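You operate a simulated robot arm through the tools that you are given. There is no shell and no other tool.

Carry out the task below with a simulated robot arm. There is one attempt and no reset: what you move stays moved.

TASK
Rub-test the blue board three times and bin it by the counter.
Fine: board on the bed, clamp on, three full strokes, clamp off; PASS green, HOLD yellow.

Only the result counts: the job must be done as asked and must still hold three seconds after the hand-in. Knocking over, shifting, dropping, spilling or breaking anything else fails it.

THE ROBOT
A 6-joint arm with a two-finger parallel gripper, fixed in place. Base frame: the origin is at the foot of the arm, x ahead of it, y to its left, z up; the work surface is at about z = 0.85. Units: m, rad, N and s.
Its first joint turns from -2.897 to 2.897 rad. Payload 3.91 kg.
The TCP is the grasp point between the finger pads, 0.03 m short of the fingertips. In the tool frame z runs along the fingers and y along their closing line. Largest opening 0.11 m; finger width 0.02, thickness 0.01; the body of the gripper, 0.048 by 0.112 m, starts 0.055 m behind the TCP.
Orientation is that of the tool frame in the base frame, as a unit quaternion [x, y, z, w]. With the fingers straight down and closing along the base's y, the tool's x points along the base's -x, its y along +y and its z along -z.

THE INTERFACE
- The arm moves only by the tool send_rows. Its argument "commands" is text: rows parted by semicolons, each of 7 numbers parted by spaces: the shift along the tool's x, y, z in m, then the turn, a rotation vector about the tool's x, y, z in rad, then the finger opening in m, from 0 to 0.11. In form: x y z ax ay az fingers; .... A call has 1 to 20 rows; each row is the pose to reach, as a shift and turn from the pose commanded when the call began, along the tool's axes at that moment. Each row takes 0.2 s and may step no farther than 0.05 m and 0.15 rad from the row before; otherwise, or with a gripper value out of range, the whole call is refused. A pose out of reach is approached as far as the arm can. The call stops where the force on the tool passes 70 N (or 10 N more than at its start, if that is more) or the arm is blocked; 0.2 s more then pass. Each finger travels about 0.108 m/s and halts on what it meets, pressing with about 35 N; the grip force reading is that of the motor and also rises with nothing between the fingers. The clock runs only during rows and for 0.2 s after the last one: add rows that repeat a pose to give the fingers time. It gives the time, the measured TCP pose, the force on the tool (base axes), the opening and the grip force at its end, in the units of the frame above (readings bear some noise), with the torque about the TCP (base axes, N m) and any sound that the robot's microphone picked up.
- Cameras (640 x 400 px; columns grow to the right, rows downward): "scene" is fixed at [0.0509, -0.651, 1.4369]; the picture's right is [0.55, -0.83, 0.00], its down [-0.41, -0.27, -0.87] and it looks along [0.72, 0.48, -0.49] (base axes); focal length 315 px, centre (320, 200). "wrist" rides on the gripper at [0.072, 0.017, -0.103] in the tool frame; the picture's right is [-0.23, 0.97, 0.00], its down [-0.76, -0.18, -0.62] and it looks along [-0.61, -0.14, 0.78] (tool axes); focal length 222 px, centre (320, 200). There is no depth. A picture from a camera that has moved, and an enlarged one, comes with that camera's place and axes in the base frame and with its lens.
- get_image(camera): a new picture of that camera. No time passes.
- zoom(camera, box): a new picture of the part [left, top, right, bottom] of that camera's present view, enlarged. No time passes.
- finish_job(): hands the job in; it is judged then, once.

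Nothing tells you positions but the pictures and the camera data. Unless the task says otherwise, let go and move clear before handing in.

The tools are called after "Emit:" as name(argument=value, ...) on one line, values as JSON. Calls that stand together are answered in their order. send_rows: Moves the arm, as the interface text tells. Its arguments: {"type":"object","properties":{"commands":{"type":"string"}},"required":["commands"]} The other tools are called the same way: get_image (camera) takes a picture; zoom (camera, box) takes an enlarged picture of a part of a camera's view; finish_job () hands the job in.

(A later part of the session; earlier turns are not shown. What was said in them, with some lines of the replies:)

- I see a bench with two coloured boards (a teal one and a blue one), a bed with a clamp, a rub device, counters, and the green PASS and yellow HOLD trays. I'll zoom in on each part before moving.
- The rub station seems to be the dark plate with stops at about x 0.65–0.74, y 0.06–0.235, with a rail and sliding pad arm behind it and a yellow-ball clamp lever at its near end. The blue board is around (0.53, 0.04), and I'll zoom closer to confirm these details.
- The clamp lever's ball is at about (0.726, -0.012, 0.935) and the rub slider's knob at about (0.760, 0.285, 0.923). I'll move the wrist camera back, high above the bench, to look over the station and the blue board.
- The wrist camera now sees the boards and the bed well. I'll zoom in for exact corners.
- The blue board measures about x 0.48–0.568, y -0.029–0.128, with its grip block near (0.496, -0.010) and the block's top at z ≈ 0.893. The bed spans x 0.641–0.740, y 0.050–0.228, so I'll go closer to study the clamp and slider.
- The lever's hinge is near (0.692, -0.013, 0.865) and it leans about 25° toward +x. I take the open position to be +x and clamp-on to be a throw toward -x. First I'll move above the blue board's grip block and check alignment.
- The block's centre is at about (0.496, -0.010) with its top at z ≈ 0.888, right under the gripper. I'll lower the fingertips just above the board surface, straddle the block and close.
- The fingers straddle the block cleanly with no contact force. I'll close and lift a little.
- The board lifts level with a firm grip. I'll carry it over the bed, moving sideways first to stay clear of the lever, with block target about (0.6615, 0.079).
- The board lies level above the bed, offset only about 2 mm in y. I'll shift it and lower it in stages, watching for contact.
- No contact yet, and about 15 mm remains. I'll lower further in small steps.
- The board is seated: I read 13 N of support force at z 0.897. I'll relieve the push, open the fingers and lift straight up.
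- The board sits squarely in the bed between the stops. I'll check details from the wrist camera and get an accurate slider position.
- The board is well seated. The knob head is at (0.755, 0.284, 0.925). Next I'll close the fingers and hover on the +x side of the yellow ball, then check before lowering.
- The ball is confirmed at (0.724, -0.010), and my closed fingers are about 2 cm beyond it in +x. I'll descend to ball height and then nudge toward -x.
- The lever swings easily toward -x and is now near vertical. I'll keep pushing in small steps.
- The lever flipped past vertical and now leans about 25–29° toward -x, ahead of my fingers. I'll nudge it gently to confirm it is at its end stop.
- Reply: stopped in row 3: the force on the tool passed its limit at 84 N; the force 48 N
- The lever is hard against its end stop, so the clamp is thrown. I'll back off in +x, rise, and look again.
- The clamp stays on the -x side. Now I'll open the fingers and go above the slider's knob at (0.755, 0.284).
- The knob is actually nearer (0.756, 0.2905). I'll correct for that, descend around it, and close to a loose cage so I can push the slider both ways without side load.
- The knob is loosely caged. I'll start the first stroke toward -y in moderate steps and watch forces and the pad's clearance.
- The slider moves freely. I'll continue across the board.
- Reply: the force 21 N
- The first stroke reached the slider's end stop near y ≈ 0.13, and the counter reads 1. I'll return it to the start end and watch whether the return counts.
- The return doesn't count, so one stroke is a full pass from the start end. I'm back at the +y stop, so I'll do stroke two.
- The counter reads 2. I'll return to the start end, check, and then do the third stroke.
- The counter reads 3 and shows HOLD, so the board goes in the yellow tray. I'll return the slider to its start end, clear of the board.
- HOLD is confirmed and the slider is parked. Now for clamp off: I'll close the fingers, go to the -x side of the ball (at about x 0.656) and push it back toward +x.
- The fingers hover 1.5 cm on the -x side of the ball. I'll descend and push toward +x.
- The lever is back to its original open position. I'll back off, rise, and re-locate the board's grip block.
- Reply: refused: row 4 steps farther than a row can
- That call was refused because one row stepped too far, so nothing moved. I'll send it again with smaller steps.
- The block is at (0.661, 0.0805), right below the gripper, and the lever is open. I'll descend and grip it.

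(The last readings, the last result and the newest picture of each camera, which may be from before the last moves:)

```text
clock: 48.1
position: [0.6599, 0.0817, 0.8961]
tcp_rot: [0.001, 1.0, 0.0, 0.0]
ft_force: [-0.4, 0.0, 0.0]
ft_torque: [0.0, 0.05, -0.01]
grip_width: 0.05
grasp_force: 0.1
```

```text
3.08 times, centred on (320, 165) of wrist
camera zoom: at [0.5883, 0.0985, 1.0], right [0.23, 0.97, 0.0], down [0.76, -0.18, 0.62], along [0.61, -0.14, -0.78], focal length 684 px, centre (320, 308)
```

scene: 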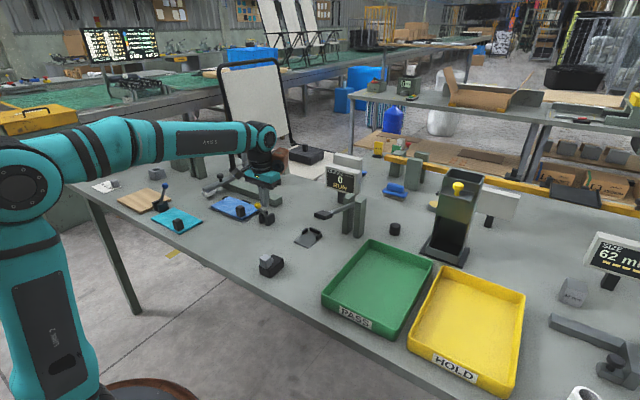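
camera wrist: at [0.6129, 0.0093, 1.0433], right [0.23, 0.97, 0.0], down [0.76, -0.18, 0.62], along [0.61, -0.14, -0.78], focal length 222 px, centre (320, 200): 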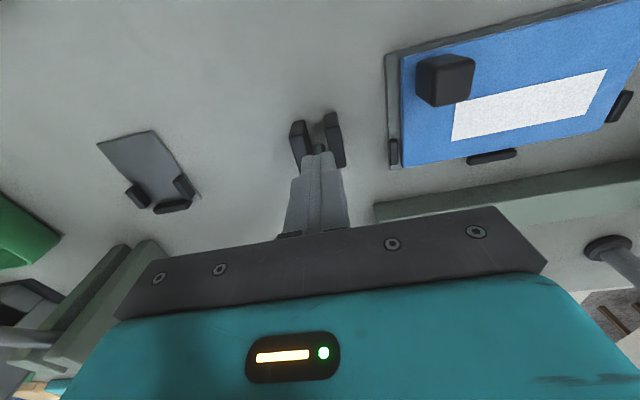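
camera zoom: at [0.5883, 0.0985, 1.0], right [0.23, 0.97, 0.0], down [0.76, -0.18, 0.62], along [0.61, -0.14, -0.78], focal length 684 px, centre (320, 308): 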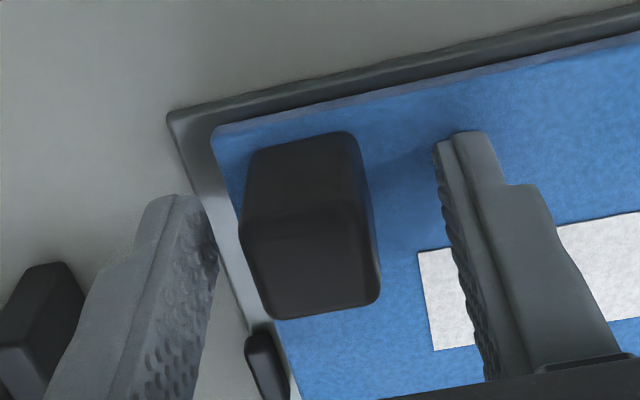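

Emit:
send_rows(commands="0 -0.0015 0 0 0 0 0.04; 0 -0.0015 0 0 0 0 0.03; 0 -0.0015 0 0 0 0 0.0; 0 -0.0015 0 0 0 0 0.0; 0 -0.0015 0 0 0 0 0.0")

Emit:
send_rows(commands="0 0 -0.005 0 0 0 0.0; 0 0 -0.015 0 0 0 0.0; 0 0 -0.04 0 0 0 0.0; 0 0 -0.04 0 0 0 0.0")

Emit:
zoom(camera="scene", box=[190, 150, 300, 230])

Emit:
get_image(camera="wrist")

```text
clock: 49.4
position: [0.661, 0.0797, 0.8959]
tcp_rot: [0.0, 1.0, 0.0, -0.001]
ft_force: [0.3, 0.0, 0.8]
ft_torque: [0.03, 0.01, 0.02]
grip_width: 0.0236
grasp_force: 35.8
```

```text
clock: 50.4
position: [0.6614, 0.079, 0.9344]
tcp_rot: [0.0, 1.0, 0.0, -0.001]
ft_force: [0.4, 0.4, -0.7]
ft_torque: [-0.07, 0.02, -0.01]
grip_width: 0.0232
grasp_force: 35.7
```

```text
5.00 times, centred on (245, 190) of scene
camera zoom: at [0.0509, -0.651, 1.4369], right [0.55, -0.83, 0.0], down [-0.41, -0.27, -0.87], along [0.72, 0.48, -0.49], focal length 1574 px, centre (695, 250)
```

zoom: 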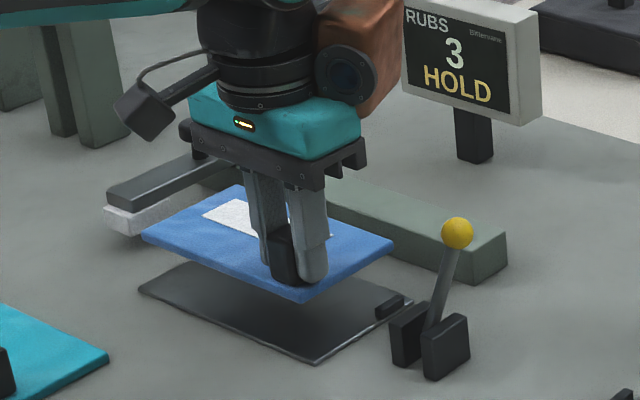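

```text
taken
camera wrist: at [0.5889, 0.0964, 1.0392], right [0.23, 0.97, 0.0], down [0.76, -0.18, 0.62], along [0.61, -0.14, -0.78], focal length 222 px, centre (320, 200)
```

wrist: 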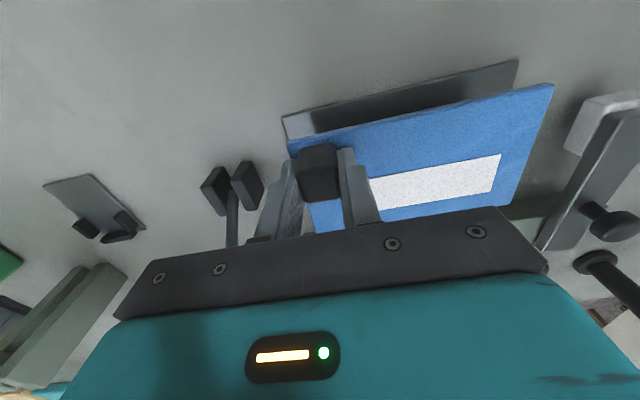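

The board is free of the bed and gripped firmly. The yellow tray spans roughly x 0.49–0.745, y -0.56 to -0.747. I'll lift high, then carry the board across while turning it 90° so its long side lies along the tray's long side.

Emit:
send_rows(commands="0 0 -0.04 0 0 0 0.0; 0 0 -0.08 0 0 0 0.0; 0 0 -0.12 0 0 0 0.0; 0 0 -0.155 0 0 0 0.0; 0 0 -0.155 0 0 0 0.0")

Emit:
get_image(camera="scene")

Emit:
zoom(camera="scene", box=[310, 220, 540, 400])

```text
clock: 51.5
position: [0.6606, 0.0782, 1.088]
tcp_rot: [0.0, 1.0, 0.0, -0.001]
ft_force: [-0.7, -0.8, -0.9]
ft_torque: [-0.05, 0.02, 0.0]
grip_width: 0.0233
grasp_force: 35.0
```

```text
taken
```

scene: 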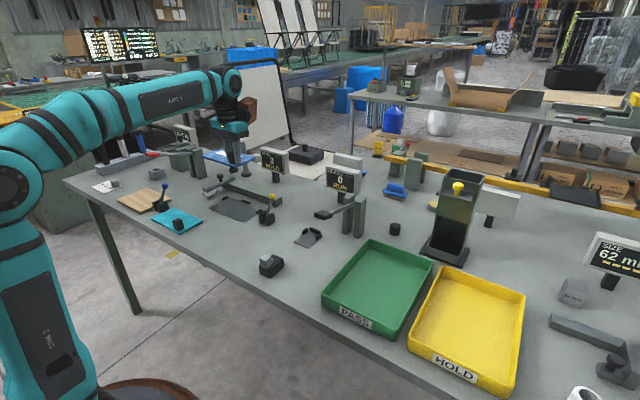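

```text
2.22 times, centred on (425, 310) of scene
camera zoom: at [0.0509, -0.651, 1.4369], right [0.55, -0.83, 0.0], down [-0.41, -0.27, -0.87], along [0.72, 0.48, -0.49], focal length 700 px, centre (87, -44)
```

zoom: 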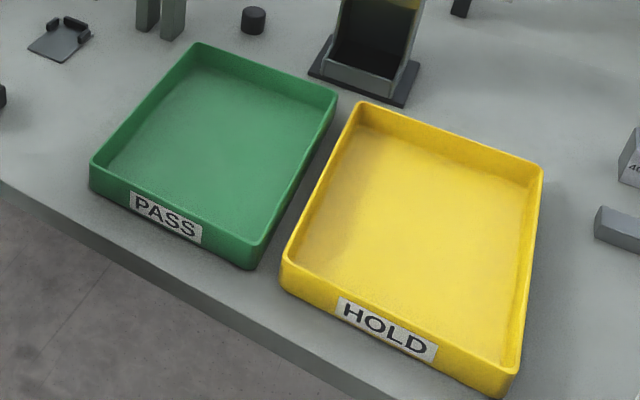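

The tray centre is about (0.631, -0.656) with its rim near z 0.878. I'll carry and turn now.

Emit:
send_rows(commands="0.0056 -0.0442 0 0 0 0.0982 0.0; 0.0113 -0.0883 0 0 0 0.1963 0.0; 0.0169 -0.1325 0 0 0 0.2945 0.0; 0.0225 -0.1767 0 0 0 0.3927 0.0; 0.0281 -0.2209 0 0 0 0.4909 0.0; 0.0338 -0.2650 0 0 0 0.5890 0.0; 0.0394 -0.3092 0 0 0 0.6872 0.0; 0.0450 -0.3534 0 0 0 0.7854 0.0; 0.0506 -0.3975 0 0 0 0.8836 0.0; 0.0563 -0.4417 0 0 0 0.9817 0.0; 0.0619 -0.4859 0 0 0 1.0799 0.0; 0.0675 -0.5300 0 0 0 1.1781 0.0; 0.0731 -0.5742 0 0 0 1.2763 0.0; 0.0788 -0.6184 0 0 0 1.3744 0.0; 0.0844 -0.6626 0 0 0 1.4726 0.0; 0.0900 -0.7067 0 0 0 1.5708 0.0; 0.0900 -0.7067 0 0 0 1.5708 0.0")

Emit:
get_image(camera="scene")

Emit:
get_image(camera="wrist")

```text
clock: 55.1
position: [0.5713, -0.6287, 1.091]
tcp_rot: [0.707, 0.707, -0.001, 0.0]
ft_force: [-0.3, 0.8, -0.3]
ft_torque: [0.05, 0.06, -0.01]
grip_width: 0.0234
grasp_force: 35.1
```

```text
taken
```

scene: 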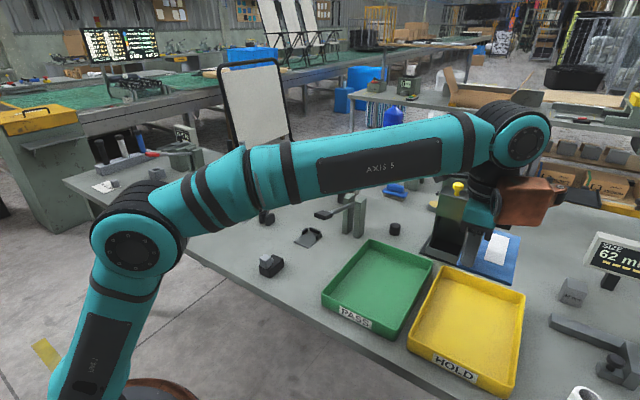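

```text
taken
camera wrist: at [0.5883, -0.5555, 1.195], right [0.97, -0.23, 0.0], down [-0.18, -0.76, 0.62], along [-0.14, -0.61, -0.78], focal length 222 px, centre (320, 200)
```

wrist: 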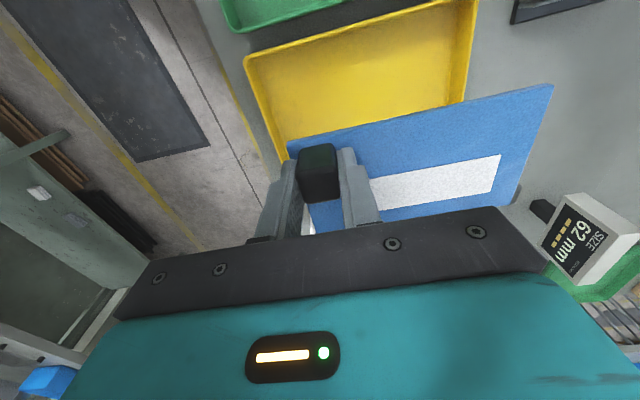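

The board hangs over the yellow tray, turned the right way. I'll zoom in to check centring before lowering.

Emit:
zoom(camera="wrist", box=[220, 0, 560, 220])

Emit:
zoom(camera="scene", box=[400, 170, 560, 400])

```text
1.82 times, centred on (390, 110) of wrist
camera zoom: at [0.5883, -0.5555, 1.195], right [0.97, -0.23, 0.0], down [-0.18, -0.76, 0.62], along [-0.14, -0.61, -0.78], focal length 404 px, centre (193, 364)
```

zoom: 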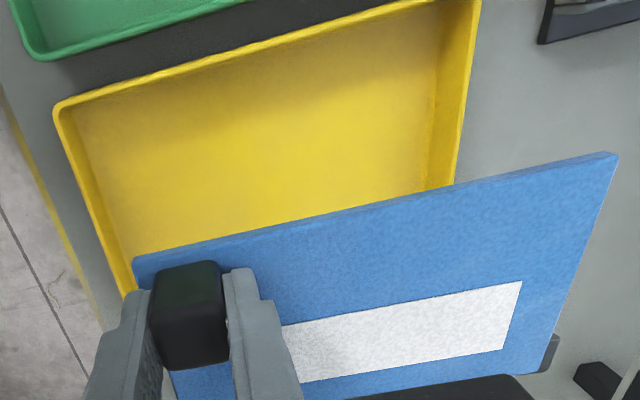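

```text
1.74 times, centred on (480, 285) of scene
camera zoom: at [0.0509, -0.651, 1.4369], right [0.55, -0.83, 0.0], down [-0.41, -0.27, -0.87], along [0.72, 0.48, -0.49], focal length 547 px, centre (42, 52)
```

zoom: 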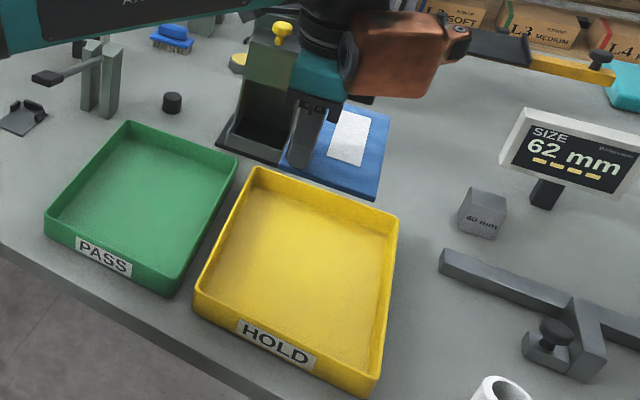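

The tray's centre per the wrist camera is near (0.624, -0.661), so the board is within 1 cm. I'll shift it 6 mm and lower it to just above the rim.

Emit:
send_rows(commands="-0.006 -0.006 0.03 0 0 0 0.0; -0.006 -0.006 0.07 0 0 0 0.0; -0.006 -0.006 0.11 0 0 0 0.0; -0.006 -0.006 0.145 0 0 0 0.0; -0.006 -0.006 0.145 0 0 0 0.0")

Emit:
zoom(camera="scene", box=[390, 180, 570, 400])

Emit:
get_image(camera="wrist")

```text
clock: 56.4
position: [0.5665, -0.6374, 0.9453]
tcp_rot: [0.707, 0.707, -0.001, 0.0]
ft_force: [0.7, 0.6, -1.3]
ft_torque: [0.0, 0.04, 0.01]
grip_width: 0.023
grasp_force: 35.3
```

```text
1.82 times, centred on (480, 290) of scene
camera zoom: at [0.0509, -0.651, 1.4369], right [0.55, -0.83, 0.0], down [-0.41, -0.27, -0.87], along [0.72, 0.48, -0.49], focal length 572 px, centre (29, 36)
```

zoom: 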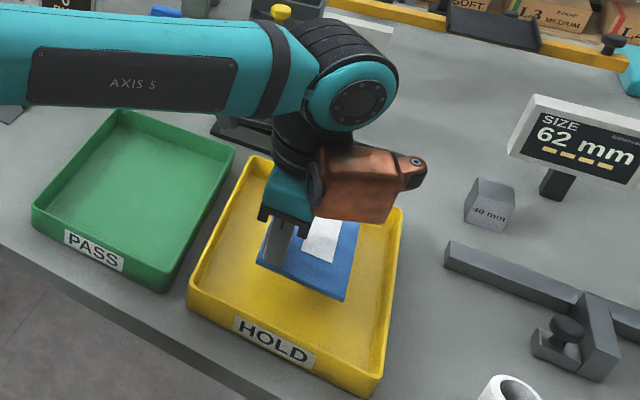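

```text
taken
camera wrist: at [0.5839, -0.5637, 1.0493], right [0.97, -0.23, 0.0], down [-0.18, -0.76, 0.62], along [-0.14, -0.61, -0.78], focal length 222 px, centre (320, 200)
```

wrist: 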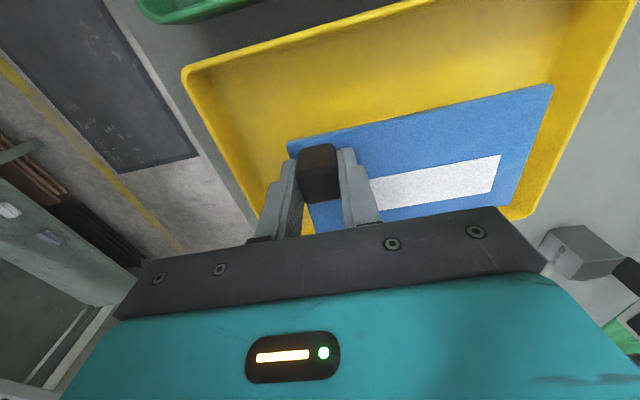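

The board is well inside the tray's outline. I'll lower it toward the floor and then go by small steps.

Emit:
send_rows(commands="0 0 0.015 0 0 0 0.0; 0 0 0.03 0 0 0 0.0; 0 0 0.04 0 0 0 0.0; 0 0 0.04 0 0 0 0.0")

Emit:
send_rows(commands="0 0 0.002 0 0 0 0.0; 0 0 0.004 0 0 0 0.0; 0 0 0.004 0 0 0 0.0")

Emit:
get_image(camera="wrist")

```text
clock: 57.4
position: [0.5644, -0.6347, 0.9056]
tcp_rot: [0.707, 0.708, -0.001, 0.0]
ft_force: [-0.9, -0.1, -0.6]
ft_torque: [0.07, 0.05, 0.01]
grip_width: 0.0234
grasp_force: 35.4
```

```text
clock: 58.1
position: [0.5658, -0.6334, 0.9019]
tcp_rot: [0.707, 0.707, -0.001, -0.001]
ft_force: [0.1, -0.9, -0.3]
ft_torque: [0.01, 0.06, -0.02]
grip_width: 0.0235
grasp_force: 35.0
```

```text
taken
camera wrist: at [0.5821, -0.5609, 1.0062], right [0.97, -0.23, 0.0], down [-0.18, -0.76, 0.62], along [-0.14, -0.61, -0.78], focal length 222 px, centre (320, 200)
```

wrist: 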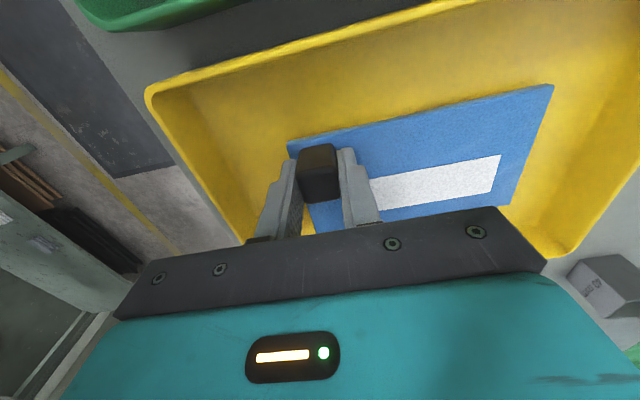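

Emit:
send_rows(commands="0 0 0.0015 0 0 0 0.0; 0 0 0.003 0 0 0 0.0; 0 0 0.003 0 0 0 0.0")

Emit:
zoom(camera="wrist", box=[220, 60, 580, 260])

```text
clock: 59.0
position: [0.5665, -0.6337, 0.899]
tcp_rot: [0.707, 0.707, 0.0, -0.001]
ft_force: [0.7, -0.1, -1.5]
ft_torque: [0.03, 0.03, -0.01]
grip_width: 0.0233
grasp_force: 35.2
```

```text
1.78 times, centred on (400, 160) of wrist
camera zoom: at [0.5824, -0.5613, 1.0028], right [0.97, -0.23, 0.0], down [-0.18, -0.76, 0.62], along [-0.14, -0.61, -0.78], focal length 395 px, centre (178, 271)
```

zoom: 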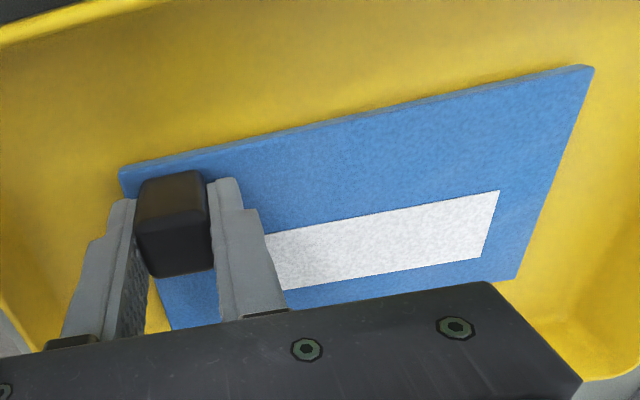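

Emit:
send_rows(commands="0 0 0.0015 0 0 0 0.0; 0 0 0.003 0 0 0 0.0; 0 0 0.003 0 0 0 0.0")

```text
clock: 59.8
position: [0.5648, -0.6349, 0.8963]
tcp_rot: [0.707, 0.707, -0.002, 0.0]
ft_force: [-0.5, -2.0, 6.6]
ft_torque: [0.03, -0.14, -0.08]
grip_width: 0.0236
grasp_force: 35.3
```

The board touches the tray floor with 6.6 N of support. I'll release it and lift clear.

Emit:
send_rows(commands="0 0 0 0 0 0 0.0; 0 0 0 0 0 0 0.03; 0 0 0 0 0 0 0.045; 0 0 0 0 0 0 0.045; 0 0 -0.02 0 0 0 0.045; 0 0 -0.06 0 0 0 0.045; 0 0 -0.10 0 0 0 0.045; 0 0 -0.14 0 0 0 0.045; 0 0 -0.18 0 0 0 0.045; 0 0 -0.18 0 0 0 0.045")

Emit:
get_image(camera="wrist")

Emit:
get_image(camera="scene")

```text
clock: 62.0
position: [0.5675, -0.6341, 1.074]
tcp_rot: [0.707, 0.707, -0.001, -0.001]
ft_force: [0.4, -0.4, -0.5]
ft_torque: [0.01, 0.02, 0.01]
grip_width: 0.0449
grasp_force: 0.0
```

```text
taken
camera wrist: at [0.5841, -0.5618, 1.1784], right [0.97, -0.23, 0.0], down [-0.18, -0.76, 0.62], along [-0.14, -0.61, -0.78], focal length 222 px, centre (320, 200)
```

wrist: 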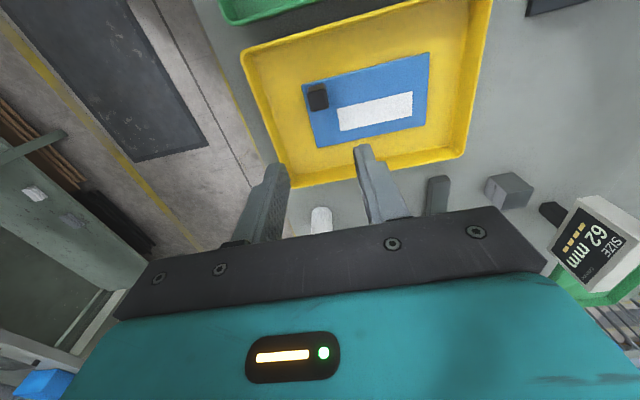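

```text
taken
```

scene: 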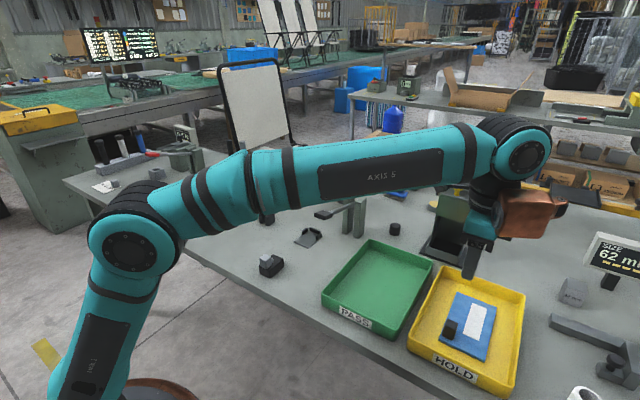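

The board rests flat in the HOLD tray. I'll move the arm clear and check the station one last time.

Emit:
send_rows(commands="0 0 -0.04 0 0 0 0.045; 0.03 -0.02 -0.07 0 0 0 0.045; 0.07 -0.04 -0.08 0 0 0 0.045; 0.11 -0.06 -0.08 0 0 0 0.045; 0.15 -0.08 -0.08 0 0 0 0.045; 0.19 -0.10 -0.08 0 0 0 0.045; 0.23 -0.12 -0.08 0 0 0 0.045; 0.27 -0.14 -0.08 0 0 0 0.045; 0.31 -0.16 -0.08 0 0 0 0.045; 0.31 -0.16 -0.08 0 0 0 0.045")

Emit:
get_image(camera="scene")

Emit:
zoom(camera="scene", box=[180, 130, 320, 230])

Emit:
zoom(camera="scene", box=[390, 240, 540, 400])

```text
clock: 64.2
position: [0.4057, -0.3235, 1.1584]
tcp_rot: [0.708, 0.707, 0.0, 0.0]
ft_force: [0.5, 0.6, 0.7]
ft_torque: [-0.01, 0.02, 0.0]
grip_width: 0.0452
grasp_force: 0.0
```

```text
taken
```

scene: 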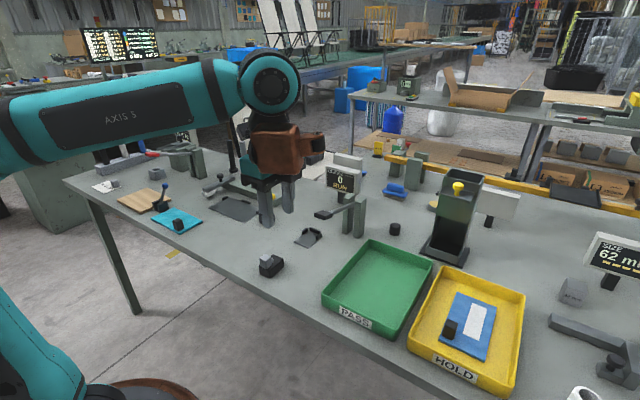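

```text
4.00 times, centred on (250, 180) of scene
camera zoom: at [0.0509, -0.651, 1.4369], right [0.55, -0.83, 0.0], down [-0.41, -0.27, -0.87], along [0.72, 0.48, -0.49], focal length 1259 px, centre (600, 280)
```

zoom: 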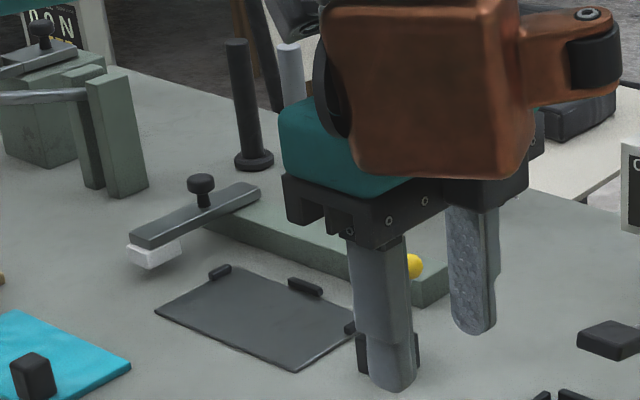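

```text
2.50 times, centred on (465, 320) of scene
camera zoom: at [0.0509, -0.651, 1.4369], right [0.55, -0.83, 0.0], down [-0.41, -0.27, -0.87], along [0.72, 0.48, -0.49], focal length 787 px, centre (-42, -100)
```

zoom: 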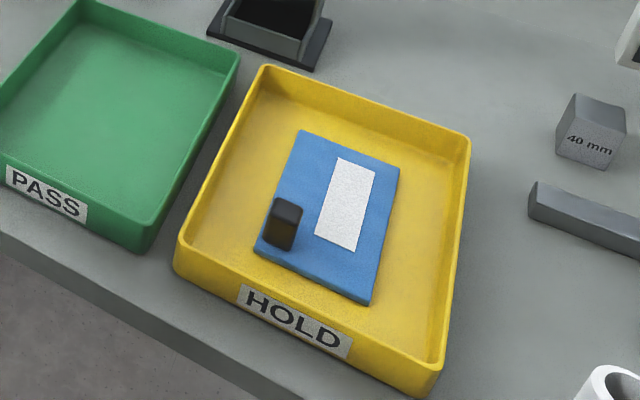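

The board lies flat in the HOLD tray, but the gripper hides the counter. I'll move sideways a little for a final look.

Emit:
send_rows(commands="0.04 0 0 0 0 0 0.045; 0.08 0 0 0 0 0 0.045; 0.12 0 0 0 0 0 0.045; 0.16 0 0 0 0 0 0.045; 0.20 0 0 0 0 0 0.045; 0.24 0 0 0 0 0 0.045; 0.28 0 0 0 0 0 0.045; 0.28 0 0 0 0 0 0.045")

Emit:
get_image(camera="scene")

Emit:
zoom(camera="scene", box=[180, 130, 320, 230])

```text
clock: 66.0
position: [0.4046, -0.0444, 1.1563]
tcp_rot: [0.707, 0.707, -0.001, -0.001]
ft_force: [-0.3, -0.2, -0.2]
ft_torque: [-0.01, -0.03, 0.02]
grip_width: 0.0447
grasp_force: 0.0
```

```text
taken
```

scene: 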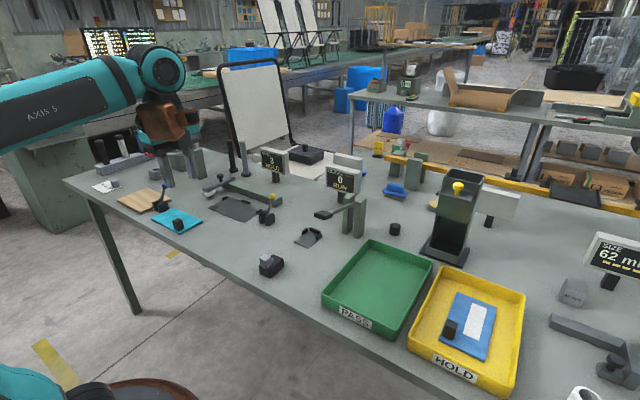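

```text
4.00 times, centred on (250, 180) of scene
camera zoom: at [0.0509, -0.651, 1.4369], right [0.55, -0.83, 0.0], down [-0.41, -0.27, -0.87], along [0.72, 0.48, -0.49], focal length 1259 px, centre (600, 280)
```

zoom: 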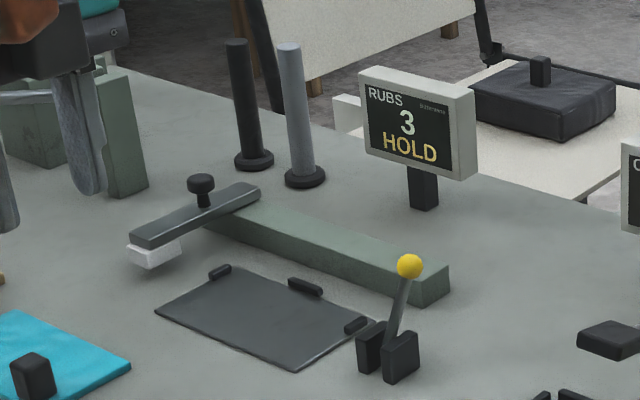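

The counter shows 3 and HOLD, the clamp lever is back open, the slider is parked, and the blue board lies in the yellow HOLD tray. Everything else looks undisturbed and the arm is clear, so I'm handing in.

Emit:
finish_job()

```text
The job is handed in.
```

The blue board was rub-tested three times. The counter read 3 and showed HOLD, so it went in the yellow HOLD tray.

I set the board on the bed, put the clamp on, made three full strokes, and took the clamp off again before lifting it out. The counter advanced once per pass, from the start end to the far stop, and not on the return.

At hand-in, the board lay flat in the yellow tray, the clamp lever was open, the slider was back at its start end, and the arm was clear. In the final picture nothing else on the bench looked moved. I handed it in once; the result hasn't come back to me.
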